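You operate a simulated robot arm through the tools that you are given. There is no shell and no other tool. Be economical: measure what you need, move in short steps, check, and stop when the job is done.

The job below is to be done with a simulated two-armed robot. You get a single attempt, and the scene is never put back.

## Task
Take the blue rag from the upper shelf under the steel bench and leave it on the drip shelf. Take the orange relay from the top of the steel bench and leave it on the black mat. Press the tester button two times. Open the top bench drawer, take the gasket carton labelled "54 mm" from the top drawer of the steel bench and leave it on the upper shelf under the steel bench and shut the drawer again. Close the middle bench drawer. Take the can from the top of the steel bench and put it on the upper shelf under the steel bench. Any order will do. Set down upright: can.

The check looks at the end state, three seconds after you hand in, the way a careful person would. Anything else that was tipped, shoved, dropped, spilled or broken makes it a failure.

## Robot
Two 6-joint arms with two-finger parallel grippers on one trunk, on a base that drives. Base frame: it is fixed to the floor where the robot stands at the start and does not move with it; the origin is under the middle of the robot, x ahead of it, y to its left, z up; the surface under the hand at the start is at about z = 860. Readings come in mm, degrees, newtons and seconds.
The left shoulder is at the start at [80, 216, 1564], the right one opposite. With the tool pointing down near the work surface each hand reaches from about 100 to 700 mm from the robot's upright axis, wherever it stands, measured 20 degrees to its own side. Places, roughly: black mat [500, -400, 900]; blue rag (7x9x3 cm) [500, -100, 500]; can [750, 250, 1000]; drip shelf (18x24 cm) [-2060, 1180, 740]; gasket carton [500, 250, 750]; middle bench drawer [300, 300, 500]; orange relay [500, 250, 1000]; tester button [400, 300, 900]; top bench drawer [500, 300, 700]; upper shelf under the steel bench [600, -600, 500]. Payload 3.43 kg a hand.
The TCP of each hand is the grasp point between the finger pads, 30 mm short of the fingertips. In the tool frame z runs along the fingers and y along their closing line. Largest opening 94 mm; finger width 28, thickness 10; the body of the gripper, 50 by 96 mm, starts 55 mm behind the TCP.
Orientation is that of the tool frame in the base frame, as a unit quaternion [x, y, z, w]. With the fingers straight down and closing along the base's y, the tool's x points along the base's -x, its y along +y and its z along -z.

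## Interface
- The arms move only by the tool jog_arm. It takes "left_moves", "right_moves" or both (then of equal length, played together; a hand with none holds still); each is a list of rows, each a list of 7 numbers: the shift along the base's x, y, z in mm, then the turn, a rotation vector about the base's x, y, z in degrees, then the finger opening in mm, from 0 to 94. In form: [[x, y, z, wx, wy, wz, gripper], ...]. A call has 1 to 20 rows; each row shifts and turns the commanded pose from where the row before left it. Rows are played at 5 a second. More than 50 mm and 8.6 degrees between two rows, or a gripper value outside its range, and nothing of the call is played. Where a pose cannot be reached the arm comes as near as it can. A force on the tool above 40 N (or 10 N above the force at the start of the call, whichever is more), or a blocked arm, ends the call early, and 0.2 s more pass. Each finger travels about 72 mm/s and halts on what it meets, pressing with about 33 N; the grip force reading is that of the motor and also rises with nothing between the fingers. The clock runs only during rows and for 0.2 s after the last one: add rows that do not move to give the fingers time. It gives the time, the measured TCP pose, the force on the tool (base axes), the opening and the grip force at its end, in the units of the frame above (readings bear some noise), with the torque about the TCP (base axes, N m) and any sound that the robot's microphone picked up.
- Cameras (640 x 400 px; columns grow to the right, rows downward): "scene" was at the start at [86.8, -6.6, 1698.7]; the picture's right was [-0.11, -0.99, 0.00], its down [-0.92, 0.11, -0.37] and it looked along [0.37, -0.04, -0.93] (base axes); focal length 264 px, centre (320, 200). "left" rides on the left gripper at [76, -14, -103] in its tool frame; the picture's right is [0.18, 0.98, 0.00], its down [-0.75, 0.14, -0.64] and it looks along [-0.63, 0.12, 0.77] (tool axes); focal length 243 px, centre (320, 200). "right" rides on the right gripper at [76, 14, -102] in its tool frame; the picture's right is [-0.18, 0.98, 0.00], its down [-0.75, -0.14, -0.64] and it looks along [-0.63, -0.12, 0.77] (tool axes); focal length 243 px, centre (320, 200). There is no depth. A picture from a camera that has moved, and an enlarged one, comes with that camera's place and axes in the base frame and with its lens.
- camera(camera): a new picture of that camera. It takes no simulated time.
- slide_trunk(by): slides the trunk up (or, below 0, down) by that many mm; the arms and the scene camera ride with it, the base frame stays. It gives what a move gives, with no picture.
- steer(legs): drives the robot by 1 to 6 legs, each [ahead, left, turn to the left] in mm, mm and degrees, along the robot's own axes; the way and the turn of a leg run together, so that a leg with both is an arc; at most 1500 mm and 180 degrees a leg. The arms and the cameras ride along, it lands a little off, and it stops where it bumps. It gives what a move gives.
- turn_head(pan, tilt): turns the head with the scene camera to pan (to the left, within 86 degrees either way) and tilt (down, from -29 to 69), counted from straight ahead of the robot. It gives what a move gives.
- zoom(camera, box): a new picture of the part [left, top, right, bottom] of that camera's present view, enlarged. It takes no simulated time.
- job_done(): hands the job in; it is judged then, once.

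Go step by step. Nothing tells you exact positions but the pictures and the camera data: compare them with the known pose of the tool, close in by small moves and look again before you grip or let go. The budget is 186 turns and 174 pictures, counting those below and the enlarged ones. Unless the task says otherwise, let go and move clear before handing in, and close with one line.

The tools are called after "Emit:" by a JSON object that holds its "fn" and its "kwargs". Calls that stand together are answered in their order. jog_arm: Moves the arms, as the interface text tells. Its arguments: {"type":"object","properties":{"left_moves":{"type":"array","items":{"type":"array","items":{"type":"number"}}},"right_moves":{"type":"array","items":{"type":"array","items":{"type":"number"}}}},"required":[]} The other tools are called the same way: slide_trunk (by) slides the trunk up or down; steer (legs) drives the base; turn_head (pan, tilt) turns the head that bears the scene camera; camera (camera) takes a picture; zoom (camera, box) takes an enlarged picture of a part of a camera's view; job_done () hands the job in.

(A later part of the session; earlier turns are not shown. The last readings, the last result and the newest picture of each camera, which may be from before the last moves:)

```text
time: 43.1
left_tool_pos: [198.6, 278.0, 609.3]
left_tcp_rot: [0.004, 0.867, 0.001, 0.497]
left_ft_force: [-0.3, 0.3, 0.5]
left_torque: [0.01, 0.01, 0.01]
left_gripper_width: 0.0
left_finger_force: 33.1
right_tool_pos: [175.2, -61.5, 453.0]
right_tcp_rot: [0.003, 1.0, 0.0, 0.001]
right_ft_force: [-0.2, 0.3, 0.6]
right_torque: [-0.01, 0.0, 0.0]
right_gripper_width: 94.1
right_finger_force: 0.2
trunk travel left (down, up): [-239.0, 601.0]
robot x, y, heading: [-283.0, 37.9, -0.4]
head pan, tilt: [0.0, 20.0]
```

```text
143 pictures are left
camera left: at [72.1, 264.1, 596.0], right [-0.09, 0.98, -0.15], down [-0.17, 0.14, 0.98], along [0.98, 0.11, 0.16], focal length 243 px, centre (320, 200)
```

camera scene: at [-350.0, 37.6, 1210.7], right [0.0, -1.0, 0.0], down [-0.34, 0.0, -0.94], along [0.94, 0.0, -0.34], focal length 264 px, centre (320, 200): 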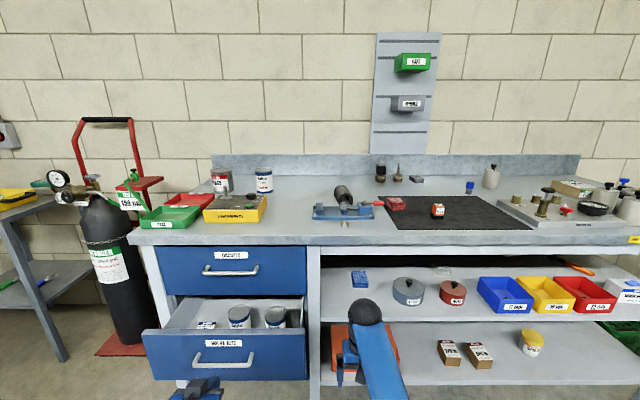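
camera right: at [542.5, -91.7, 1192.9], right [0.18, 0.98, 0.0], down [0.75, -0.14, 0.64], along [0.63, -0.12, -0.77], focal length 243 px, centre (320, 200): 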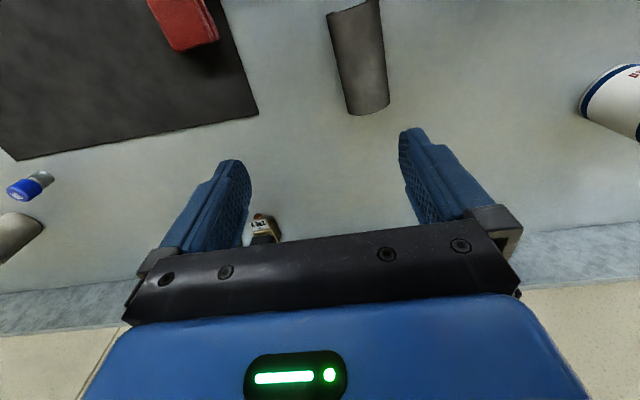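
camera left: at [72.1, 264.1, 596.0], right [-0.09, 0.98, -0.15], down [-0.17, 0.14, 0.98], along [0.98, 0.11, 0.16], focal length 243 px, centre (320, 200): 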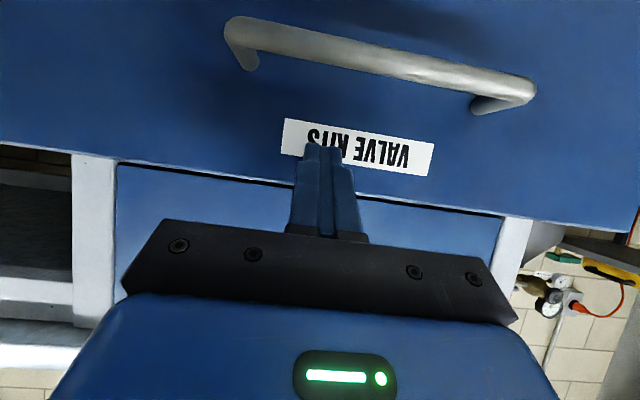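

No contact yet, so the face is a little deeper than I estimated. I'll keep advancing slowly until I feel it.

Emit:
{"fn": "jog_arm", "kwargs": {"left_moves": [[8, 0, 0, 0, 0, 0, 0], [8, 0, 0, 0, 0, 0, 0], [8, 0, 0, 0, 0, 0, 0], [8, 0, 0, 0, 0, 0, 0], [8, 0, 0, 0, 0, 0, 0], [8, 0, 0, 0, 0, 0, 0]]}}

Emit:
{"fn": "camera", "kwargs": {"camera": "left"}}

```text
time: 44.5
left_tool_pos: [246.1, 277.1, 609.0]
left_tcp_rot: [0.005, 0.867, 0.0, 0.498]
left_ft_force: [0.2, -0.8, 1.1]
left_torque: [0.01, 0.01, 0.01]
left_gripper_width: 0.0
left_finger_force: 32.5
right_tool_pos: [175.6, -60.7, 451.8]
right_tcp_rot: [0.004, 1.0, 0.0, 0.002]
right_ft_force: [-0.6, 0.0, -0.2]
right_torque: [0.01, -0.03, -0.01]
right_gripper_width: 94.1
right_finger_force: 0.1
trunk travel left (down, up): [-239.0, 601.0]
robot x, y, heading: [-281.6, 36.4, -0.5]
head pan, tilt: [0.0, 20.0]
```

```text
142 pictures are left
camera left: at [120.4, 263.2, 596.0], right [-0.09, 0.98, -0.15], down [-0.17, 0.14, 0.98], along [0.98, 0.11, 0.16], focal length 243 px, centre (320, 200)
```

left: 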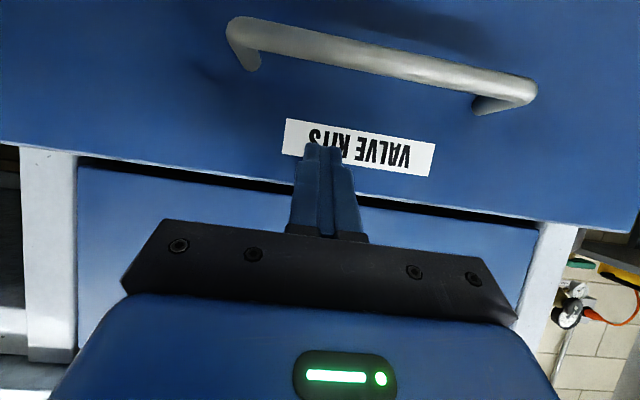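

The drawer is already moving with the hand at low friction. I'll keep pushing until it seats.

Emit:
{"fn": "jog_arm", "kwargs": {"left_moves": [[8, 0, 0, 0, 0, 0, 0], [8, 0, 0, 0, 0, 0, 0], [8, 0, 0, 0, 0, 0, 0], [8, 0, 0, 0, 0, 0, 0], [8, 0, 0, 0, 0, 0, 0], [8, 0, 0, 0, 0, 0, 0], [6, 0, 0, 0, 0, 0, 0], [6, 0, 0, 0, 0, 0, 0], [6, 0, 0, 0, 0, 0, 0], [6, 0, 0, 0, 0, 0, 0], [6, 0, 0, 0, 0, 0, 0], [6, 0, 0, 0, 0, 0, 0]]}}

Emit:
{"fn": "camera", "kwargs": {"camera": "scene"}}

```text
time: 46.8
left_tool_pos: [313.8, 277.8, 609.7]
left_tcp_rot: [0.004, 0.869, 0.001, 0.495]
left_ft_force: [-17.0, -1.7, 7.8]
left_torque: [-0.05, -0.2, -0.03]
left_gripper_width: 0.0
left_finger_force: 33.2
right_tool_pos: [172.9, -59.9, 454.1]
right_tcp_rot: [0.002, 1.0, 0.0, 0.003]
right_ft_force: [-0.2, 0.5, -0.4]
right_torque: [0.01, 0.0, 0.0]
right_gripper_width: 93.9
right_finger_force: 0.1
trunk travel left (down, up): [-239.0, 601.0]
robot x, y, heading: [-288.1, 33.5, -0.5]
head pan, tilt: [0.0, 20.0]
stopped in row 11 (left hand): the force on the tool passed its limit at 52 N (the readings are from after the stop); the commanded pose is now the measured one
```

```text
141 pictures are left
camera scene: at [-164.7, 35.1, 1211.3], right [-0.01, -1.0, 0.0], down [-0.34, 0.0, -0.94], along [0.94, 0.0, -0.34], focal length 264 px, centre (320, 200)
```

scene: 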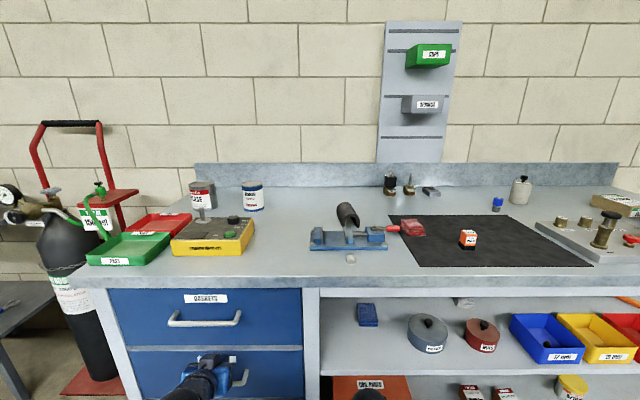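

The middle drawer is shut, with its face at x≈340. I'll retreat, raise the trunk to handle height and roll the left hand 90° so the fingers close vertically on the bar.

Emit:
{"fn": "jog_arm", "kwargs": {"left_moves": [[-40, 0, 0, 0, 0, 0, 0], [-40, 0, 0, 0, 0, 0, 0], [-30, 0, 0, 0, 0, 0, 40], [0, 0, 0, 0, 0, 0, 60], [0, 0, 0, 0, 0, 0, 60]]}}

Emit:
{"fn": "slide_trunk", "kwargs": {"by": 150}}

Emit:
{"fn": "jog_arm", "kwargs": {"left_moves": [[0, 0, 0, 7.1, 0, -4.1, 60], [0, 0, 0, 7.1, 0, -4.1, 60], [0, 0, 0, 7.1, 0, -4.1, 60], [0, 0, 0, 7.1, 0, -4.1, 60], [0, 0, 0, 7.1, 0, -4.1, 60], [0, 0, 0, 7.1, 0, -4.1, 60], [0, 0, 0, 7.1, 0, -4.1, 60], [0, 0, 0, 7.1, 0, -4.1, 60], [0, 0, 0, 7.1, 0, -4.1, 60], [0, 0, 0, 7.1, 0, -4.1, 60], [0, 0, 0, 7.1, 0, -4.1, 60]]}}

Emit:
{"fn": "camera", "kwargs": {"camera": "left"}}

Emit:
{"fn": "camera", "kwargs": {"camera": "scene"}}

```text
time: 48.0
left_tool_pos: [205.8, 279.2, 610.0]
left_tcp_rot: [0.004, 0.87, 0.001, 0.493]
left_ft_force: [0.0, 0.0, 0.9]
left_torque: [-0.01, -0.03, -0.03]
left_gripper_width: 60.0
left_finger_force: 0.1
right_tool_pos: [173.8, -59.9, 452.4]
right_tcp_rot: [0.003, 1.0, 0.001, 0.002]
right_ft_force: [-1.2, -1.0, -0.4]
right_torque: [-0.01, -0.01, -0.01]
right_gripper_width: 93.7
right_finger_force: 0.1
trunk travel left (down, up): [-239.0, 601.0]
robot x, y, heading: [-288.6, 37.4, -0.5]
head pan, tilt: [0.0, 20.0]
```

```text
time: 49.8
left_tool_pos: [206.0, 278.5, 759.3]
left_tcp_rot: [0.003, 0.869, 0.001, 0.494]
left_ft_force: [-0.1, -0.6, 0.2]
left_torque: [0.01, 0.02, 0.01]
left_gripper_width: 60.0
left_finger_force: 0.1
right_tool_pos: [174.5, -59.5, 604.2]
right_tcp_rot: [0.003, 1.0, 0.0, 0.002]
right_ft_force: [0.7, 0.0, 0.2]
right_torque: [-0.02, -0.01, -0.02]
right_gripper_width: 94.1
right_finger_force: 0.0
trunk travel left (down, up): [-389.0, 451.0]
robot x, y, heading: [-288.6, 36.4, -0.2]
head pan, tilt: [0.0, 20.0]
```

```text
time: 52.2
left_tool_pos: [206.2, 277.3, 760.4]
left_tcp_rot: [0.614, 0.611, 0.359, 0.347]
left_ft_force: [-0.2, -0.1, -0.2]
left_torque: [-0.02, 0.0, 0.01]
left_gripper_width: 59.8
left_finger_force: 0.0
right_tool_pos: [174.4, -60.7, 603.6]
right_tcp_rot: [0.002, 1.0, 0.0, 0.002]
right_ft_force: [0.1, 0.7, -0.1]
right_torque: [0.03, 0.0, 0.01]
right_gripper_width: 94.1
right_finger_force: 0.0
trunk travel left (down, up): [-389.0, 451.0]
robot x, y, heading: [-286.4, 35.5, -0.6]
head pan, tilt: [0.0, 20.0]
```

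```text
140 pictures are left
camera left: at [111.0, 353.2, 801.6], right [0.49, 0.17, 0.85], down [-0.48, -0.76, 0.43], along [0.73, -0.62, -0.29], focal length 243 px, centre (320, 200)
```

left: 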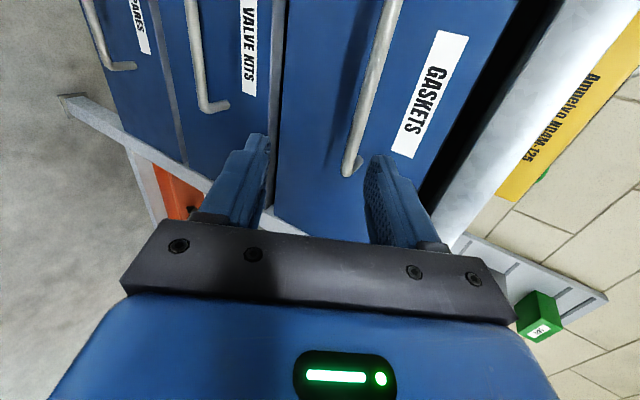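

```text
139 pictures are left
camera scene: at [-161.6, 35.8, 1360.8], right [-0.01, -1.0, 0.0], down [-0.34, 0.0, -0.94], along [0.94, -0.01, -0.34], focal length 264 px, centre (320, 200)
```

scene: 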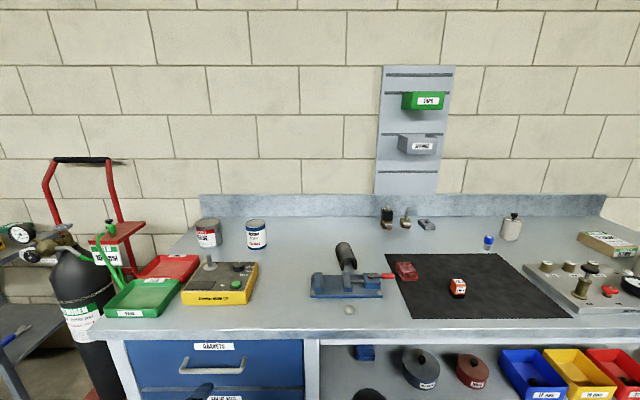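

The roll worked, and the top handle bar triangulates to about [307,285,746], 33 mm off the face. I'll level the hand and line it up.

Emit:
{"fn": "jog_arm", "kwargs": {"left_moves": [[0, 0, -4, 0, -7.5, 0, 60], [0, 2, -4, 0, -7.5, 0, 60], [0, 3, -3, 0, -7.5, 0, 60], [0, 3, -3, 0, -7.5, 0, 60], [30, 0, 0, 0, 0, 0, 60]]}}

Emit:
{"fn": "camera", "kwargs": {"camera": "left"}}

```text
time: 53.4
left_tool_pos: [237.6, 287.8, 745.2]
left_tcp_rot: [0.5, 0.501, 0.505, 0.493]
left_ft_force: [-0.7, -0.2, 0.2]
left_torque: [0.01, -0.03, 0.0]
left_gripper_width: 60.2
left_finger_force: 0.1
right_tool_pos: [175.8, -60.5, 602.9]
right_tcp_rot: [0.002, 1.0, 0.0, 0.002]
right_ft_force: [-0.4, -0.3, -0.3]
right_torque: [0.03, 0.02, 0.0]
right_gripper_width: 93.9
right_finger_force: 0.0
trunk travel left (down, up): [-389.0, 451.0]
robot x, y, heading: [-284.3, 35.5, -0.3]
head pan, tilt: [0.0, 20.0]
```

```text
138 pictures are left
camera left: at [134.2, 361.2, 733.9], right [0.0, 0.17, 0.98], down [-0.63, -0.76, 0.14], along [0.78, -0.62, 0.11], focal length 243 px, centre (320, 200)
```

left: 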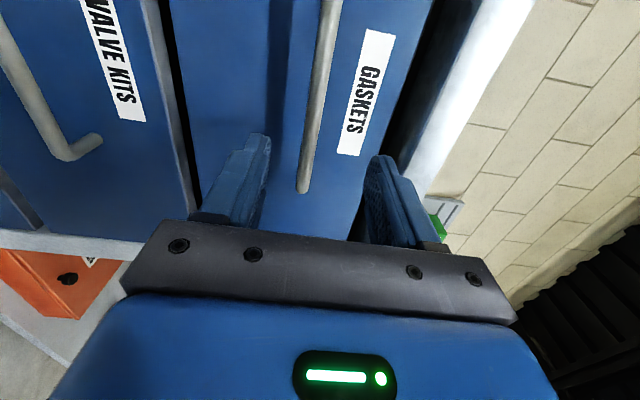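

The bar lies between the fingers at z≈741. I'll advance and grip.

Emit:
{"fn": "jog_arm", "kwargs": {"left_moves": [[30, 0, -3, 0, 0, 0, 60], [15, 0, 0, 0, 0, 0, 60], [13, 0, 0, 0, 0, 0, 60], [0, 0, 0, 0, 0, 0, 30], [0, 0, 0, 0, 0, 0, 5], [0, 0, 0, 0, 0, 0, 5], [0, 0, 0, 0, 0, 0, 5]]}}

Emit:
{"fn": "camera", "kwargs": {"camera": "left"}}

```text
time: 55.0
left_tool_pos: [294.7, 288.4, 739.0]
left_tcp_rot: [0.501, 0.503, 0.503, 0.493]
left_ft_force: [-4.5, -3.2, -15.9]
left_torque: [-1.08, 0.28, 0.1]
left_gripper_width: 12.0
left_finger_force: 44.9
right_tool_pos: [174.7, -60.3, 602.7]
right_tcp_rot: [0.003, 1.0, 0.0, 0.001]
right_ft_force: [0.1, 0.2, -0.1]
right_torque: [0.03, 0.0, 0.0]
right_gripper_width: 94.1
right_finger_force: 0.0
trunk travel left (down, up): [-389.0, 451.0]
robot x, y, heading: [-286.7, 34.2, -0.4]
head pan, tilt: [0.0, 20.0]
```

```text
137 pictures are left
camera left: at [192.3, 361.9, 727.9], right [0.01, 0.18, 0.98], down [-0.63, -0.76, 0.14], along [0.78, -0.62, 0.11], focal length 243 px, centre (320, 200)
```

left: 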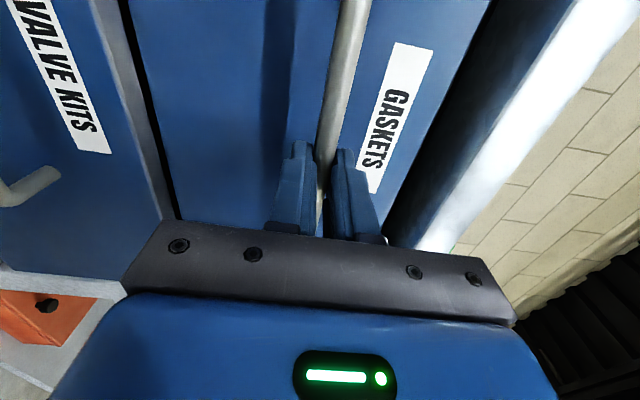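

The handle is gripped at 12 mm. I'll ease the vertical load and pull slowly.

Emit:
{"fn": "jog_arm", "kwargs": {"left_moves": [[-4, 0, -2, 0, 0, 0, 5], [-8, 0, 0, 0, 0, 0, 5], [-10, 0, 0, 0, 0, 0, 5], [-10, 0, 0, 0, 0, 0, 5], [-10, 0, 0, 0, 0, 0, 5], [-10, 0, 0, 0, 0, 0, 5], [-10, 0, 0, 0, 0, 0, 5], [-10, 0, 0, 0, 0, 0, 5], [-10, 0, 0, 0, 0, 0, 5], [-10, 0, 0, 0, 0, 0, 5]]}}

Emit:
{"fn": "turn_head", "kwargs": {"pan": 20, "tilt": 45}}

Emit:
{"fn": "camera", "kwargs": {"camera": "scene"}}

```text
time: 57.2
left_tool_pos: [203.3, 287.4, 739.5]
left_tcp_rot: [0.499, 0.501, 0.506, 0.494]
left_ft_force: [-0.9, 0.5, -8.8]
left_torque: [-1.14, 0.21, -0.22]
left_gripper_width: 11.8
left_finger_force: 45.0
right_tool_pos: [174.5, -58.9, 602.9]
right_tcp_rot: [0.003, 1.0, 0.0, 0.001]
right_ft_force: [0.3, 0.0, 0.6]
right_torque: [0.0, -0.01, -0.02]
right_gripper_width: 93.7
right_finger_force: 0.1
trunk travel left (down, up): [-389.0, 451.0]
robot x, y, heading: [-284.2, 37.6, -0.4]
head pan, tilt: [0.0, 20.0]
```

```text
time: 58.0
left_tool_pos: [203.5, 287.6, 739.5]
left_tcp_rot: [0.499, 0.502, 0.505, 0.494]
left_ft_force: [-1.1, 1.0, -8.1]
left_torque: [-1.1, 0.17, 0.16]
left_gripper_width: 11.8
left_finger_force: 45.0
right_tool_pos: [174.1, -59.5, 602.3]
right_tcp_rot: [0.002, 1.0, 0.0, 0.001]
right_ft_force: [-0.2, 0.6, 0.0]
right_torque: [0.0, -0.01, -0.02]
right_gripper_width: 94.1
right_finger_force: 0.1
trunk travel left (down, up): [-389.0, 451.0]
robot x, y, heading: [-287.7, 40.0, -0.5]
head pan, tilt: [20.0, 45.0]
```

```text
136 pictures are left
camera scene: at [-177.4, 64.5, 1322.1], right [0.34, -0.94, 0.0], down [-0.67, -0.24, -0.71], along [0.67, 0.24, -0.71], focal length 264 px, centre (320, 200)
```

scene: 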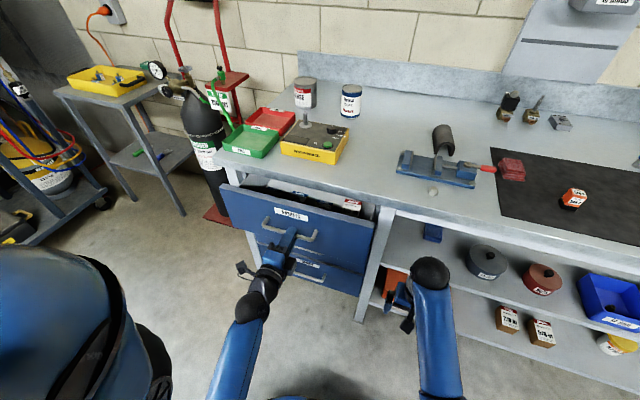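

Opening well, about 90 mm so far. I'll keep pulling by driving back a little, then look into the drawer.

Emit:
{"fn": "jog_arm", "kwargs": {"left_moves": [[-10, 0, 0, 0, 0, 0, 5], [-10, 0, 0, 0, 0, 0, 5], [-10, 0, 0, 0, 0, 0, 5], [-10, 0, 0, 0, 0, 0, 5]]}}

Emit:
{"fn": "steer", "kwargs": {"legs": [[-50, 0, 0], [-50, 0, 0]]}}

Emit:
{"fn": "camera", "kwargs": {"camera": "scene"}}

```text
time: 59.0
left_tool_pos: [161.7, 287.9, 739.0]
left_tcp_rot: [0.498, 0.503, 0.505, 0.494]
left_ft_force: [-0.2, 4.6, -5.9]
left_torque: [-1.1, 0.06, 0.17]
left_gripper_width: 11.6
left_finger_force: 44.8
right_tool_pos: [173.9, -58.6, 602.9]
right_tcp_rot: [0.003, 1.0, -0.001, 0.002]
right_ft_force: [-0.5, 0.7, -0.3]
right_torque: [0.0, 0.03, 0.0]
right_gripper_width: 94.1
right_finger_force: 0.0
trunk travel left (down, up): [-389.0, 451.0]
robot x, y, heading: [-284.5, 34.9, -0.4]
head pan, tilt: [20.0, 45.0]
```

```text
time: 60.5
left_tool_pos: [63.2, 287.4, 740.4]
left_tcp_rot: [0.499, 0.502, 0.504, 0.494]
left_ft_force: [0.5, 1.3, -8.5]
left_torque: [-1.06, 0.12, 0.3]
left_gripper_width: 11.5
left_finger_force: 44.9
right_tool_pos: [74.0, -59.3, 603.5]
right_tcp_rot: [0.004, 1.0, -0.001, 0.002]
right_ft_force: [0.6, -0.2, 0.3]
right_torque: [-0.05, -0.01, -0.01]
right_gripper_width: 94.1
right_finger_force: 0.2
trunk travel left (down, up): [-389.0, 451.0]
robot x, y, heading: [-385.3, 38.4, -0.3]
head pan, tilt: [20.0, 45.0]
```

```text
135 pictures are left
camera scene: at [-278.2, 65.3, 1322.1], right [0.34, -0.94, 0.0], down [-0.67, -0.24, -0.71], along [0.67, 0.24, -0.71], focal length 264 px, centre (320, 200)
```

scene: 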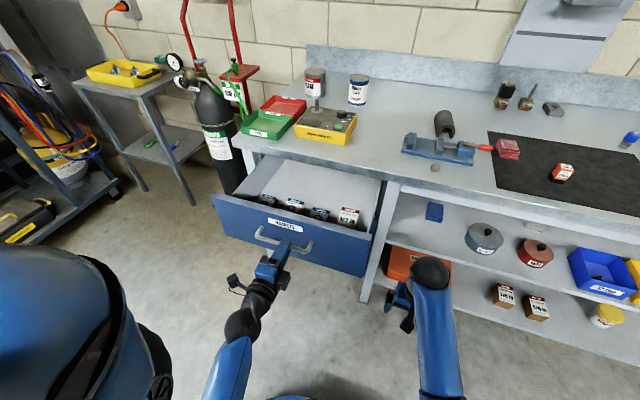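

The drawer is open about 230 mm, with a row of cartons near its front. I'll zoom in to read the labels.

Emit:
{"fn": "zoom", "kwargs": {"camera": "scene", "box": [230, 170, 390, 270]}}

```text
4.00 times, centred on (310, 220) of scene
camera zoom: at [-278.2, 65.3, 1322.1], right [0.34, -0.94, 0.0], down [-0.67, -0.24, -0.71], along [0.67, 0.24, -0.71], focal length 1058 px, centre (360, 120)
```

zoom: 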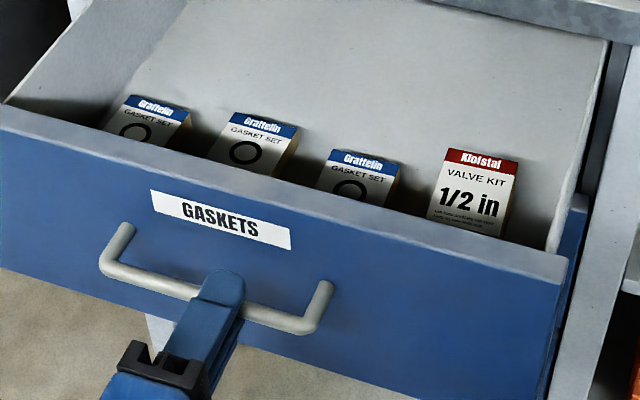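

The bottom labels are hidden by the drawer front. I'll release the handle, back the hand off and raise the trunk for a steeper view.

Emit:
{"fn": "jog_arm", "kwargs": {"left_moves": [[0, 0, 0, 0, 0, 0, 30], [0, 0, 0, 0, 0, 0, 50], [0, 0, 0, 0, 0, 0, 50], [-30, 0, 0, 0, 0, 0, 50], [-20, 0, 0, 0, 0, 0, 50]]}}

Emit:
{"fn": "slide_trunk", "kwargs": {"by": 270}}

Emit:
{"fn": "turn_head", "kwargs": {"pan": 25, "tilt": 58}}

Emit:
{"fn": "camera", "kwargs": {"camera": "scene"}}

Emit:
{"fn": "zoom", "kwargs": {"camera": "scene", "box": [230, 110, 390, 210]}}

```text
time: 61.7
left_tool_pos: [19.7, 283.3, 746.4]
left_tcp_rot: [0.5, 0.492, 0.507, 0.501]
left_ft_force: [0.0, 0.7, -0.1]
left_torque: [0.01, 0.01, -0.02]
left_gripper_width: 50.1
left_finger_force: 0.1
right_tool_pos: [72.6, -60.3, 603.6]
right_tcp_rot: [0.003, 1.0, 0.0, 0.002]
right_ft_force: [0.3, -0.8, -0.6]
right_torque: [0.05, 0.02, 0.02]
right_gripper_width: 93.8
right_finger_force: 0.1
trunk travel left (down, up): [-389.0, 451.0]
robot x, y, heading: [-386.7, 36.7, -0.3]
head pan, tilt: [20.0, 45.0]
```

```text
time: 64.5
left_tool_pos: [19.6, 282.8, 1012.8]
left_tcp_rot: [0.501, 0.493, 0.505, 0.5]
left_ft_force: [0.3, 0.0, 0.8]
left_torque: [-0.04, 0.02, -0.01]
left_gripper_width: 50.1
left_finger_force: 0.2
right_tool_pos: [73.6, -59.7, 873.3]
right_tcp_rot: [0.004, 1.0, 0.0, 0.002]
right_ft_force: [0.5, -0.5, -0.4]
right_torque: [-0.01, 0.02, 0.01]
right_gripper_width: 93.9
right_finger_force: 0.0
trunk travel left (down, up): [-659.0, 181.0]
robot x, y, heading: [-382.5, 32.4, -0.4]
head pan, tilt: [20.0, 45.0]
```

```text
time: 65.2
left_tool_pos: [18.1, 283.3, 1014.0]
left_tcp_rot: [0.501, 0.493, 0.506, 0.5]
left_ft_force: [0.1, 0.1, 0.3]
left_torque: [0.0, 0.01, -0.01]
left_gripper_width: 49.9
left_finger_force: 0.1
right_tool_pos: [73.2, -59.5, 872.5]
right_tcp_rot: [0.003, 1.0, 0.001, 0.002]
right_ft_force: [-0.1, -0.1, 0.1]
right_torque: [0.01, -0.01, -0.01]
right_gripper_width: 94.1
right_finger_force: 0.1
trunk travel left (down, up): [-659.0, 181.0]
robot x, y, heading: [-384.7, 35.5, -0.3]
head pan, tilt: [25.0, 58.0]
```

```text
133 pictures are left
camera scene: at [-292.3, 65.7, 1575.3], right [0.42, -0.91, 0.0], down [-0.77, -0.35, -0.53], along [0.48, 0.22, -0.85], focal length 264 px, centre (320, 200)
```

scene: 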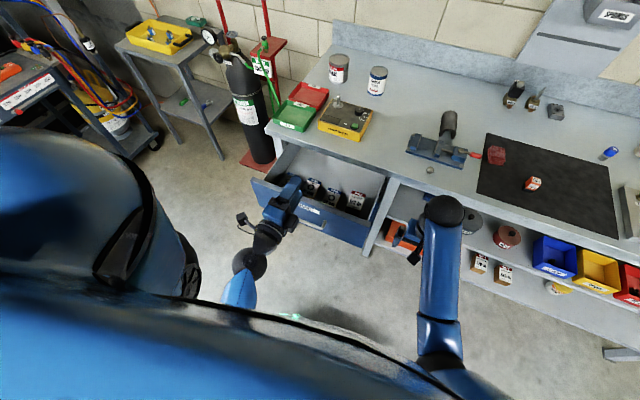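

```text
4.00 times, centred on (310, 160) of scene
camera zoom: at [-292.3, 65.7, 1575.3], right [0.42, -0.91, 0.0], down [-0.77, -0.35, -0.53], along [0.48, 0.22, -0.85], focal length 1058 px, centre (360, 360)
```

zoom: 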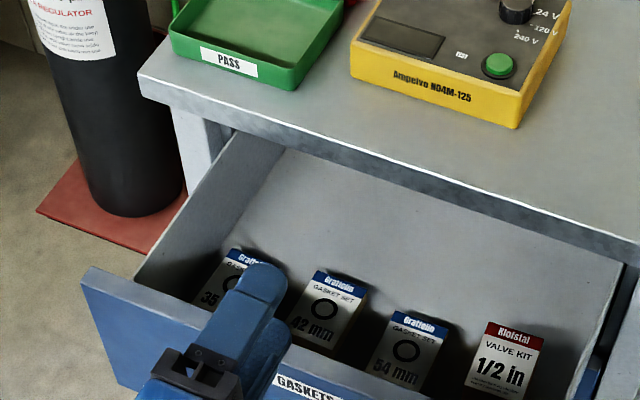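

From the left the cartons read 35 mm, 42 mm, 54 mm and ½ in, so the target is the third. I'll return the left hand to pointing down and move it above the drawer for a close view.

Emit:
{"fn": "jog_arm", "kwargs": {"left_moves": [[0, 0, 0, -8.2, 0, 0, 70], [0, 0, 0, -8.2, 0, 0, 70], [0, 0, 0, -8.2, 0, 0, 70], [0, 0, 0, -8.2, 0, 0, 70], [0, 0, 0, -8.2, 0, 0, 70], [0, 0, 0, -8.2, 0, 0, 70], [0, 0, 0, -8.2, 0, 0, 70], [0, 0, 0, -8.2, 0, 0, 70], [0, 0, 0, -8.2, 0, 0, 70], [0, 0, 0, -8.2, 0, 0, 70], [0, 0, 0, -8, 0, 0, 70]]}}

Emit:
{"fn": "jog_arm", "kwargs": {"left_moves": [[12, 0, -5, 0, 8.2, 0, 70], [12, 0, -5, 0, 8.2, 0, 70], [12, 0, -5, 0, 8.2, 0, 70], [12, 0, -5, 0, 8.2, 0, 70], [12, 0, -5, 0, 8.2, 0, 70], [12, 0, -5, 0, 8.2, 0, 70], [12, 0, -5, 0, 8.2, 0, 70], [12, 0, -5, 0, 8.2, 0, 70], [12, 0, -5, 0, 8.2, 0, 70], [12, 0, -5, 0, 8.2, 0, 70], [12, -8, -5, 0, 8, 0, 70]]}}

Emit:
{"fn": "camera", "kwargs": {"camera": "left"}}

```text
time: 67.6
left_tool_pos: [16.4, 274.1, 1011.5]
left_tcp_rot: [0.019, 0.708, -0.011, 0.706]
left_ft_force: [-0.6, -0.6, 0.2]
left_torque: [-0.01, -0.01, -0.02]
left_gripper_width: 70.1
left_finger_force: 0.2
right_tool_pos: [73.8, -58.9, 872.7]
right_tcp_rot: [0.004, 1.0, 0.0, 0.002]
right_ft_force: [-0.2, 0.1, -0.3]
right_torque: [-0.02, 0.08, -0.01]
right_gripper_width: 94.1
right_finger_force: 0.1
trunk travel left (down, up): [-659.0, 181.0]
robot x, y, heading: [-385.5, 35.9, -0.6]
head pan, tilt: [25.0, 58.0]
```

```text
time: 70.0
left_tool_pos: [170.5, 279.6, 898.0]
left_tcp_rot: [0.005, 1.0, -0.001, -0.008]
left_ft_force: [-0.1, 0.3, 0.6]
left_torque: [0.01, 0.0, 0.0]
left_gripper_width: 69.9
left_finger_force: 0.0
left hand out of reach, approached as far as the arm can: row 9, 10, 11
right_tool_pos: [76.1, -60.1, 871.3]
right_tcp_rot: [0.003, 1.0, 0.001, 0.001]
right_ft_force: [0.3, 1.1, -0.8]
right_torque: [0.01, -0.01, 0.0]
right_gripper_width: 94.1
right_finger_force: 0.1
trunk travel left (down, up): [-659.0, 181.0]
robot x, y, heading: [-382.0, 35.3, -0.5]
head pan, tilt: [25.0, 58.0]
```

```text
131 pictures are left
camera left: at [97.0, 266.6, 1003.1], right [-0.17, 0.98, 0.0], down [0.76, 0.14, 0.63], along [0.62, 0.11, -0.78], focal length 243 px, centre (320, 200)
```

left: 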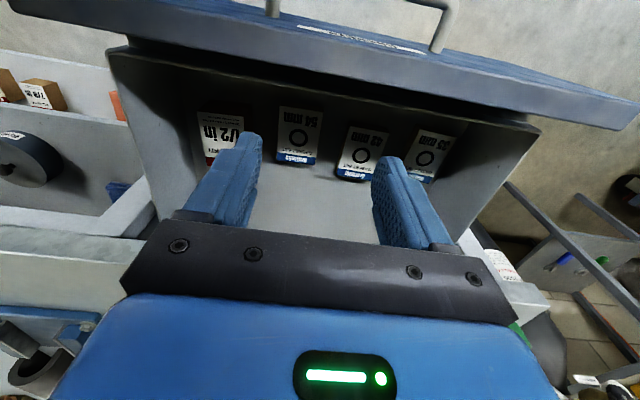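

The 54 mm carton is near [250,261], with its top around z≈665. I'll go lower and centre over it, then look again before entering between its neighbours.

Emit:
{"fn": "jog_arm", "kwargs": {"left_moves": [[20, -6, -40, 0, 0, 0, 76], [25, -6, -40, 0, 0, 0, 76], [20, -6, -40, 0, 0, 0, 76], [0, 0, 0, 0, 0, 0, 76]]}}

Emit:
{"fn": "camera", "kwargs": {"camera": "left"}}

Emit:
{"fn": "camera", "kwargs": {"camera": "scene"}}

```text
time: 71.0
left_tool_pos: [234.4, 261.6, 780.0]
left_tcp_rot: [0.004, 1.0, -0.002, -0.006]
left_ft_force: [0.2, -0.2, -0.6]
left_torque: [0.01, 0.03, 0.0]
left_gripper_width: 75.9
left_finger_force: 0.0
right_tool_pos: [73.8, -59.3, 873.8]
right_tcp_rot: [0.003, 1.0, 0.0, 0.002]
right_ft_force: [0.1, 0.6, -0.2]
right_torque: [-0.01, -0.02, 0.01]
right_gripper_width: 94.0
right_finger_force: 0.0
trunk travel left (down, up): [-659.0, 181.0]
robot x, y, heading: [-385.4, 36.4, -0.3]
head pan, tilt: [25.0, 58.0]
```

```text
130 pictures are left
camera left: at [160.6, 248.0, 883.9], right [-0.17, 0.98, 0.0], down [0.76, 0.14, 0.63], along [0.62, 0.11, -0.77], focal length 243 px, centre (320, 200)
```

left: 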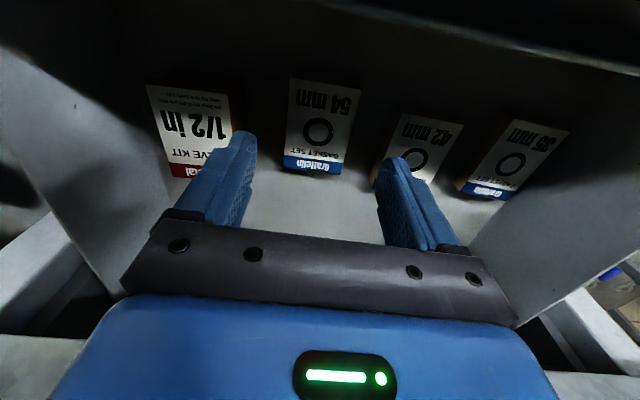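

```text
129 pictures are left
camera scene: at [-292.9, 65.8, 1575.0], right [0.42, -0.91, 0.0], down [-0.77, -0.35, -0.53], along [0.48, 0.22, -0.85], focal length 264 px, centre (320, 200)
```

scene: 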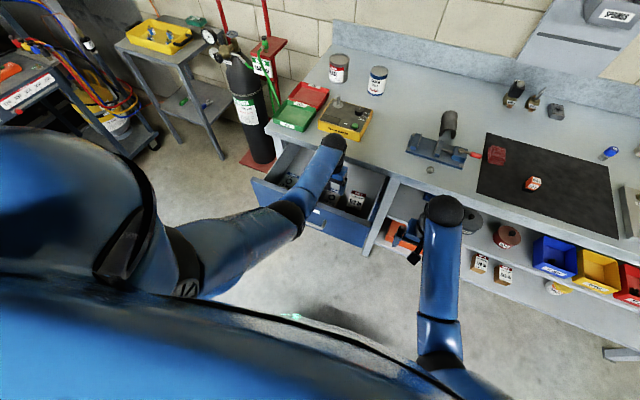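

The carton is roughly centred. I'll go down another 40 mm with small corrections and look again.

Emit:
{"fn": "jog_arm", "kwargs": {"left_moves": [[5, 1, -20, 0, 0, 0, 76], [5, 1, -20, 0, 0, 0, 76], [0, 0, 0, 0, 0, 0, 76]]}}

Emit:
{"fn": "camera", "kwargs": {"camera": "left"}}

```text
time: 71.8
left_tool_pos: [244.8, 263.1, 738.7]
left_tcp_rot: [0.006, 1.0, -0.001, -0.006]
left_ft_force: [-0.1, -0.1, 0.3]
left_torque: [0.0, 0.0, 0.01]
left_gripper_width: 76.1
left_finger_force: 0.0
right_tool_pos: [73.9, -59.6, 872.7]
right_tcp_rot: [0.003, 1.0, 0.0, 0.002]
right_ft_force: [0.5, -1.2, -1.0]
right_torque: [0.0, 0.01, 0.01]
right_gripper_width: 93.7
right_finger_force: 0.0
trunk travel left (down, up): [-659.0, 181.0]
robot x, y, heading: [-388.3, 34.6, -0.5]
head pan, tilt: [25.0, 58.0]
```

```text
128 pictures are left
camera left: at [170.2, 249.9, 843.7], right [-0.17, 0.98, 0.0], down [0.76, 0.14, 0.63], along [0.62, 0.11, -0.78], focal length 243 px, centre (320, 200)
```

left: 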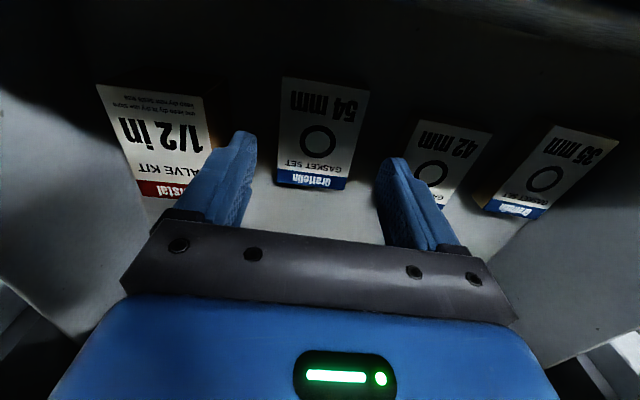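

The carton's top is at z≈666, its centre is [252,263], and it is about 60×83 mm and square to the hand with good gaps both sides. I'll descend and grip.

Emit:
{"fn": "jog_arm", "kwargs": {"left_moves": [[4, 0, -25, 0, 0, 0, 76], [3, 0, -20, 0, 0, 0, 76], [0, 0, -12, 0, 0, 0, 76], [0, 0, -6, 0, 0, 0, 76], [0, 0, -4, 0, 0, 0, 76], [0, 0, 0, 0, 0, 0, 76]]}}

Emit:
{"fn": "camera", "kwargs": {"camera": "left"}}

```text
time: 73.2
left_tool_pos: [224.0, 262.7, 690.7]
left_tcp_rot: [0.006, 1.0, -0.002, -0.006]
left_ft_force: [0.5, -0.5, -0.9]
left_torque: [0.02, -0.01, 0.03]
left_gripper_width: 76.1
left_finger_force: 0.1
left hand out of reach, approached as far as the arm can: row 1, 2, 3, 4
right_tool_pos: [72.7, -60.0, 873.1]
right_tcp_rot: [0.004, 1.0, 0.001, 0.002]
right_ft_force: [-0.4, -0.4, -0.8]
right_torque: [-0.03, 0.01, -0.01]
right_gripper_width: 94.2
right_finger_force: 0.1
trunk travel left (down, up): [-659.0, 181.0]
robot x, y, heading: [-385.4, 37.5, -0.5]
head pan, tilt: [25.0, 58.0]
```

```text
127 pictures are left
camera left: at [150.5, 248.6, 796.5], right [-0.17, 0.98, 0.0], down [0.76, 0.14, 0.63], along [0.62, 0.11, -0.78], focal length 243 px, centre (320, 200)
```

left: 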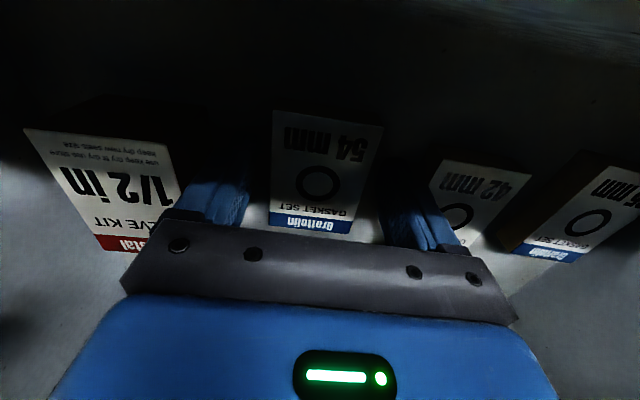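

The arm hit its reach limit. I'll lift, lower the trunk by the same amount and continue with more reach.

Emit:
{"fn": "jog_arm", "kwargs": {"left_moves": [[5, 0, 40, 0, 0, 0, 76], [10, 0, 45, 0, 0, 0, 76]]}}

Emit:
{"fn": "slide_trunk", "kwargs": {"by": -85}}

Emit:
{"fn": "jog_arm", "kwargs": {"left_moves": [[10, 0, 0, 0, 0, 0, 76], [5, 0, 0, 0, 0, 0, 76]]}}

Emit:
{"fn": "camera", "kwargs": {"camera": "left"}}

```text
time: 73.8
left_tool_pos: [240.3, 261.5, 776.4]
left_tcp_rot: [0.004, 1.0, -0.001, -0.007]
left_ft_force: [-1.0, 0.2, -0.3]
left_torque: [0.01, -0.03, 0.04]
left_gripper_width: 76.0
left_finger_force: 0.1
right_tool_pos: [73.3, -59.9, 873.6]
right_tcp_rot: [0.003, 1.0, 0.001, 0.002]
right_ft_force: [0.3, 0.2, -0.1]
right_torque: [0.02, -0.03, 0.0]
right_gripper_width: 94.2
right_finger_force: 0.0
trunk travel left (down, up): [-659.0, 181.0]
robot x, y, heading: [-387.0, 36.4, -0.2]
head pan, tilt: [25.0, 58.0]
```

```text
time: 75.0
left_tool_pos: [241.4, 261.8, 691.9]
left_tcp_rot: [0.006, 1.0, -0.001, -0.006]
left_ft_force: [0.0, -0.1, 0.5]
left_torque: [-0.02, -0.02, 0.01]
left_gripper_width: 76.1
left_finger_force: 0.1
right_tool_pos: [73.7, -60.7, 788.0]
right_tcp_rot: [0.004, 1.0, 0.0, 0.001]
right_ft_force: [-0.8, 1.2, -0.9]
right_torque: [-0.01, -0.02, -0.01]
right_gripper_width: 93.9
right_finger_force: 0.0
trunk travel left (down, up): [-574.0, 266.0]
robot x, y, heading: [-385.7, 39.0, -0.1]
head pan, tilt: [25.0, 58.0]
```

```text
time: 75.6
left_tool_pos: [255.7, 262.1, 691.6]
left_tcp_rot: [0.005, 1.0, -0.002, -0.006]
left_ft_force: [-0.3, -0.5, 0.3]
left_torque: [0.0, 0.03, 0.02]
left_gripper_width: 76.0
left_finger_force: 0.0
right_tool_pos: [74.2, -59.1, 787.7]
right_tcp_rot: [0.004, 1.0, 0.0, 0.002]
right_ft_force: [0.3, 0.3, -0.3]
right_torque: [0.0, -0.02, -0.02]
right_gripper_width: 94.1
right_finger_force: 0.1
trunk travel left (down, up): [-574.0, 266.0]
robot x, y, heading: [-383.1, 35.2, -0.2]
head pan, tilt: [25.0, 58.0]
```

```text
126 pictures are left
camera left: at [181.9, 248.2, 797.2], right [-0.17, 0.98, 0.0], down [0.76, 0.14, 0.63], along [0.62, 0.11, -0.78], focal length 243 px, centre (320, 200)
```

left: 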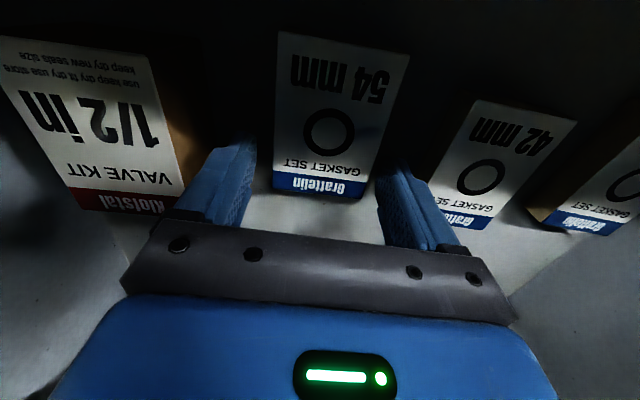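

The carton spans x 197–280, so its centre is x≈239. I'll shift back 15 mm, descend and grip.

Emit:
{"fn": "jog_arm", "kwargs": {"left_moves": [[-15, 0, 0, 0, 0, 0, 76], [0, 0, -10, 0, 0, 0, 76], [0, 0, -6, 0, 0, 0, 76], [0, 0, -4, 0, 0, 0, 76], [0, 0, -3, 0, 0, 0, 76]]}}

Emit:
{"fn": "camera", "kwargs": {"camera": "left"}}

```text
time: 76.8
left_tool_pos: [248.1, 262.4, 678.6]
left_tcp_rot: [0.005, 1.0, 0.0, 0.003]
left_ft_force: [0.9, -1.9, 23.5]
left_torque: [0.42, 0.33, 0.25]
left_gripper_width: 76.1
left_finger_force: 0.2
right_tool_pos: [73.4, -60.5, 787.5]
right_tcp_rot: [0.004, 1.0, 0.001, 0.002]
right_ft_force: [0.6, 0.2, 0.5]
right_torque: [-0.01, 0.03, -0.01]
right_gripper_width: 94.1
right_finger_force: 0.0
trunk travel left (down, up): [-574.0, 266.0]
robot x, y, heading: [-384.6, 40.8, -0.4]
head pan, tilt: [25.0, 58.0]
stopped in row 5 (left hand): the force on the tool passed its limit at 43 N (the readings are from after the stop); the commanded pose is now the measured one
```

```text
125 pictures are left
camera left: at [171.9, 247.6, 782.7], right [-0.17, 0.98, 0.0], down [0.75, 0.13, 0.65], along [0.64, 0.11, -0.76], focal length 243 px, centre (320, 200)
```

left: 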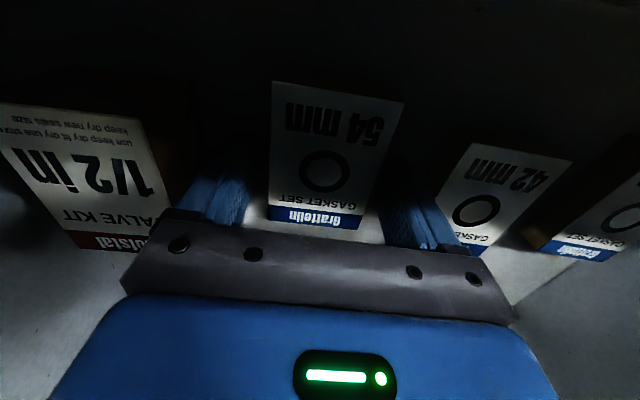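

The fingertips touched the drawer floor at z≈648. I'll raise 2 mm and close on the carton.

Emit:
{"fn": "jog_arm", "kwargs": {"left_moves": [[-4, 0, 3, 0, 0, 0, 76], [-2, 0, 0, 0, 0, 0, 66], [0, 0, 0, 0, 0, 0, 50], [0, 0, 0, 0, 0, 0, 40], [0, 0, 0, 0, 0, 0, 40]]}}

Emit:
{"fn": "camera", "kwargs": {"camera": "left"}}

```text
time: 78.0
left_tool_pos: [238.4, 264.4, 679.1]
left_tcp_rot: [0.004, 1.0, 0.0, -0.001]
left_ft_force: [-0.6, 8.0, 12.9]
left_torque: [0.63, -0.07, 0.09]
left_gripper_width: 59.1
left_finger_force: 33.3
right_tool_pos: [73.8, -60.6, 788.5]
right_tcp_rot: [0.003, 1.0, 0.0, 0.003]
right_ft_force: [-0.3, -0.5, -0.6]
right_torque: [0.02, 0.0, 0.01]
right_gripper_width: 93.7
right_finger_force: 0.0
trunk travel left (down, up): [-574.0, 266.0]
robot x, y, heading: [-383.3, 41.2, -0.3]
head pan, tilt: [25.0, 58.0]
```

```text
124 pictures are left
camera left: at [163.3, 249.1, 783.3], right [-0.18, 0.98, 0.0], down [0.76, 0.14, 0.64], along [0.63, 0.11, -0.77], focal length 243 px, centre (320, 200)
```

left: 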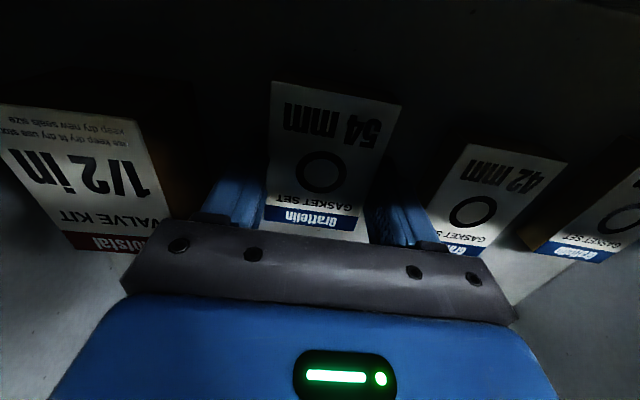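

The carton is held at 59 mm. I'll lift it straight out.

Emit:
{"fn": "jog_arm", "kwargs": {"left_moves": [[0, 0, 15, 0, 0, 0, 40], [0, 0, 40, 0, 0, 0, 40], [0, 0, 40, 0, 0, 0, 40], [0, 0, 40, 0, 0, 0, 40], [-20, 0, 30, 0, 0, 0, 40]]}}

Emit:
{"fn": "camera", "kwargs": {"camera": "left"}}

Emit:
{"fn": "camera", "kwargs": {"camera": "scene"}}

```text
time: 79.2
left_tool_pos: [216.0, 264.3, 842.9]
left_tcp_rot: [0.004, 1.0, -0.001, -0.002]
left_ft_force: [0.3, -0.1, 0.1]
left_torque: [-0.01, 0.0, -0.02]
left_gripper_width: 58.9
left_finger_force: 33.2
right_tool_pos: [73.4, -58.8, 786.7]
right_tcp_rot: [0.004, 1.0, 0.0, 0.002]
right_ft_force: [0.2, -0.1, 0.8]
right_torque: [0.01, -0.05, 0.0]
right_gripper_width: 93.9
right_finger_force: 0.0
trunk travel left (down, up): [-574.0, 266.0]
robot x, y, heading: [-387.1, 37.9, -0.5]
head pan, tilt: [25.0, 58.0]
```

```text
123 pictures are left
camera left: at [141.6, 250.5, 946.7], right [-0.17, 0.98, 0.0], down [0.76, 0.14, 0.64], along [0.63, 0.11, -0.77], focal length 243 px, centre (320, 200)
```

left: 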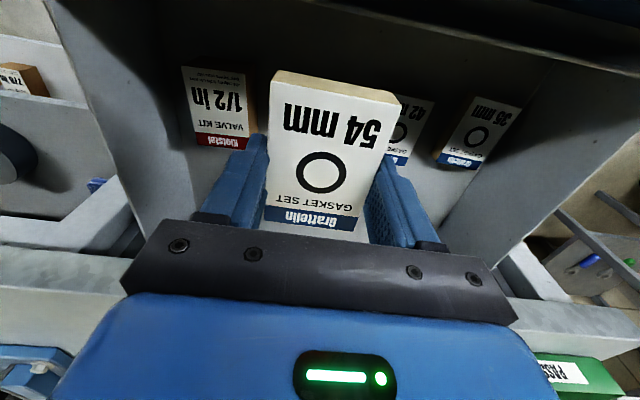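

```text
122 pictures are left
camera scene: at [-293.8, 65.9, 1490.1], right [0.42, -0.91, 0.0], down [-0.77, -0.35, -0.53], along [0.48, 0.22, -0.85], focal length 264 px, centre (320, 200)
```

scene: 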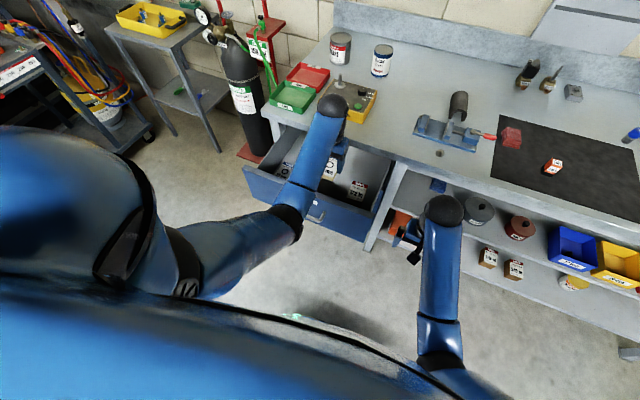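

The carton is cleanly out. I plan to lay it on the bench top, regrip it at its near end with a pitched hand, and then slide it flat onto the shelf. I'll raise the trunk and drive forward 230 mm.

Emit:
{"fn": "slide_trunk", "kwargs": {"by": 220}}

Emit:
{"fn": "steer", "kwargs": {"legs": [[230, 0, 0]]}}

Emit:
{"fn": "turn_head", "kwargs": {"pan": 15, "tilt": 60}}

Emit:
{"fn": "camera", "kwargs": {"camera": "scene"}}

Emit:
{"fn": "camera", "kwargs": {"camera": "left"}}

```text
time: 81.5
left_tool_pos: [217.8, 263.8, 1062.0]
left_tcp_rot: [0.005, 1.0, -0.001, -0.002]
left_ft_force: [0.3, 0.0, -0.6]
left_torque: [0.0, -0.02, 0.05]
left_gripper_width: 59.0
left_finger_force: 32.8
right_tool_pos: [73.5, -59.8, 1007.8]
right_tcp_rot: [0.004, 1.0, 0.0, 0.002]
right_ft_force: [0.2, -0.1, -0.3]
right_torque: [-0.05, 0.0, -0.01]
right_gripper_width: 93.9
right_finger_force: 0.1
trunk travel left (down, up): [-794.0, 46.0]
robot x, y, heading: [-384.4, 37.6, -0.2]
head pan, tilt: [25.0, 58.0]
```

```text
time: 83.3
left_tool_pos: [445.6, 262.4, 1063.9]
left_tcp_rot: [0.005, 1.0, -0.001, 0.001]
left_ft_force: [-0.4, 0.3, -1.3]
left_torque: [0.01, -0.04, 0.01]
left_gripper_width: 59.2
left_finger_force: 32.9
right_tool_pos: [300.8, -61.0, 1010.0]
right_tcp_rot: [0.004, 1.0, 0.0, 0.003]
right_ft_force: [-0.9, 0.0, 0.6]
right_torque: [-0.01, -0.01, 0.01]
right_gripper_width: 93.7
right_finger_force: 0.0
trunk travel left (down, up): [-794.0, 46.0]
robot x, y, heading: [-155.6, 37.6, -0.3]
head pan, tilt: [25.0, 58.0]
```

```text
time: 84.0
left_tool_pos: [447.8, 262.9, 1061.9]
left_tcp_rot: [0.006, 1.0, -0.001, -0.001]
left_ft_force: [-0.2, 0.0, -0.5]
left_torque: [-0.03, -0.01, -0.01]
left_gripper_width: 59.0
left_finger_force: 33.1
right_tool_pos: [304.5, -60.6, 1007.9]
right_tcp_rot: [0.004, 1.0, -0.001, 0.002]
right_ft_force: [0.0, -0.5, 0.0]
right_torque: [-0.02, -0.01, -0.02]
right_gripper_width: 93.8
right_finger_force: 0.0
trunk travel left (down, up): [-794.0, 46.0]
robot x, y, heading: [-155.7, 36.7, -0.4]
head pan, tilt: [15.0, 60.0]
```

```text
121 pictures are left
camera scene: at [-61.2, 52.5, 1707.7], right [0.25, -0.97, 0.0], down [-0.84, -0.22, -0.5], along [0.48, 0.13, -0.87], focal length 264 px, centre (320, 200)
```

scene: 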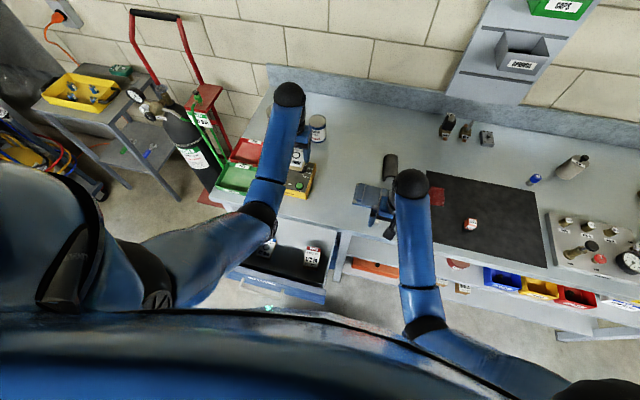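

```text
120 pictures are left
camera left: at [372.4, 248.8, 1166.2], right [-0.17, 0.98, 0.0], down [0.76, 0.14, 0.64], along [0.63, 0.11, -0.77], focal length 243 px, centre (320, 200)
```

left: 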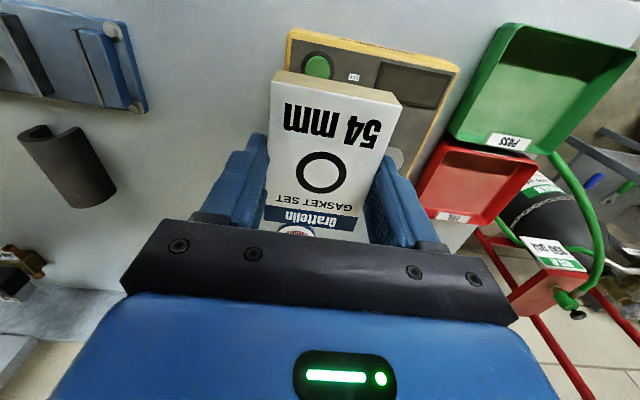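

I'll move the carton over the clear patch at [405,140] and start lowering it.

Emit:
{"fn": "jog_arm", "kwargs": {"left_moves": [[-12, -40, 0, 0, 0, 0, 40], [-15, -41, 0, 0, 0, 0, 40], [-15, -41, 0, 0, 0, 0, 40], [0, 0, -45, 0, 0, 0, 40], [0, 0, -45, 0, 0, 0, 40], [0, 0, -40, 0, 0, 0, 40], [0, 0, 0, 0, 0, 0, 40]]}}

Emit:
{"fn": "camera", "kwargs": {"camera": "left"}}

```text
time: 85.6
left_tool_pos: [414.3, 139.2, 922.5]
left_tcp_rot: [0.005, 1.0, 0.0, -0.002]
left_ft_force: [-0.6, 0.1, -0.4]
left_torque: [0.0, 0.0, 0.0]
left_gripper_width: 58.9
left_finger_force: 32.9
left hand out of reach, approached as far as the arm can: row 2, 3
right_tool_pos: [304.9, -60.9, 1008.2]
right_tcp_rot: [0.004, 1.0, 0.0, 0.002]
right_ft_force: [-0.5, 0.4, 0.1]
right_torque: [-0.01, -0.01, -0.05]
right_gripper_width: 94.2
right_finger_force: 0.1
trunk travel left (down, up): [-794.0, 46.0]
robot x, y, heading: [-158.0, 37.4, -0.4]
head pan, tilt: [15.0, 60.0]
```

```text
119 pictures are left
camera left: at [339.5, 125.4, 1026.0], right [-0.17, 0.98, 0.0], down [0.76, 0.13, 0.64], along [0.63, 0.11, -0.77], focal length 243 px, centre (320, 200)
```

left: 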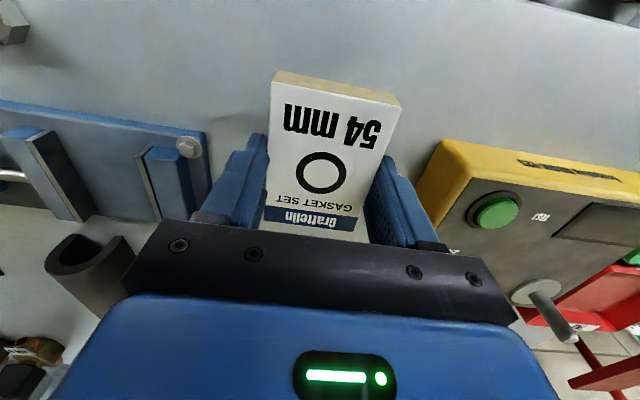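

The patch is clear between the vise and the tester. I'll lower to the surface and release.

Emit:
{"fn": "jog_arm", "kwargs": {"left_moves": [[0, 0, -20, 0, 0, 0, 40], [0, 0, -7, 0, 0, 0, 40], [0, 0, -3, 0, 0, 0, 40], [0, 0, 0, 0, 0, 0, 40]]}}

```text
time: 86.6
left_tool_pos: [413.0, 139.9, 891.7]
left_tcp_rot: [0.005, 1.0, -0.001, -0.002]
left_ft_force: [-0.4, 0.4, -0.5]
left_torque: [-0.01, 0.04, -0.02]
left_gripper_width: 59.0
left_finger_force: 32.7
right_tool_pos: [304.1, -61.6, 1007.0]
right_tcp_rot: [0.003, 1.0, 0.0, 0.002]
right_ft_force: [0.1, 0.6, 0.0]
right_torque: [-0.01, 0.01, -0.01]
right_gripper_width: 94.0
right_finger_force: 0.1
trunk travel left (down, up): [-794.0, 46.0]
robot x, y, heading: [-152.4, 36.9, -0.3]
head pan, tilt: [15.0, 60.0]
```

Emit:
{"fn": "jog_arm", "kwargs": {"left_moves": [[0, 0, -1, 0, 0, 0, 40], [0, 0, -1, 0, 0, 0, 62], [0, 0, 0, 0, 0, 0, 74], [0, 0, 0, 0, 0, 0, 74], [0, 0, 40, 0, 0, 0, 74], [0, 0, 40, 0, 0, 0, 74]]}}

Emit:
{"fn": "camera", "kwargs": {"camera": "left"}}

```text
time: 88.0
left_tool_pos: [411.8, 138.9, 972.3]
left_tcp_rot: [0.006, 1.0, -0.001, -0.003]
left_ft_force: [0.5, 0.1, -0.5]
left_torque: [0.0, 0.0, -0.03]
left_gripper_width: 74.0
left_finger_force: 0.1
right_tool_pos: [304.3, -61.1, 1008.8]
right_tcp_rot: [0.003, 1.0, -0.001, 0.002]
right_ft_force: [-0.4, 0.6, -0.4]
right_torque: [0.03, -0.03, 0.0]
right_gripper_width: 94.0
right_finger_force: 0.1
trunk travel left (down, up): [-794.0, 46.0]
robot x, y, heading: [-157.6, 37.6, -0.7]
head pan, tilt: [15.0, 60.0]
```

```text
118 pictures are left
camera left: at [337.7, 125.0, 1076.4], right [-0.17, 0.98, 0.0], down [0.76, 0.13, 0.64], along [0.63, 0.11, -0.77], focal length 243 px, centre (320, 200)
```

left: 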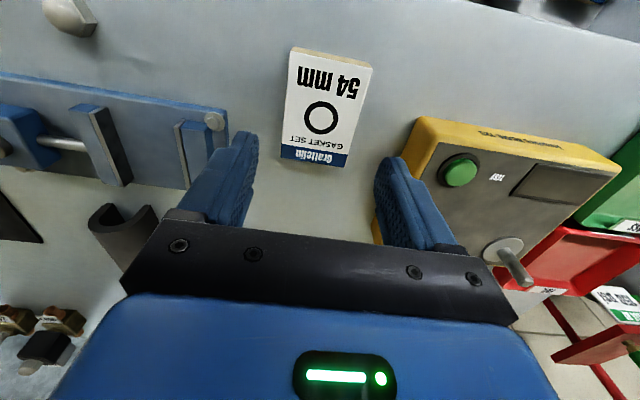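

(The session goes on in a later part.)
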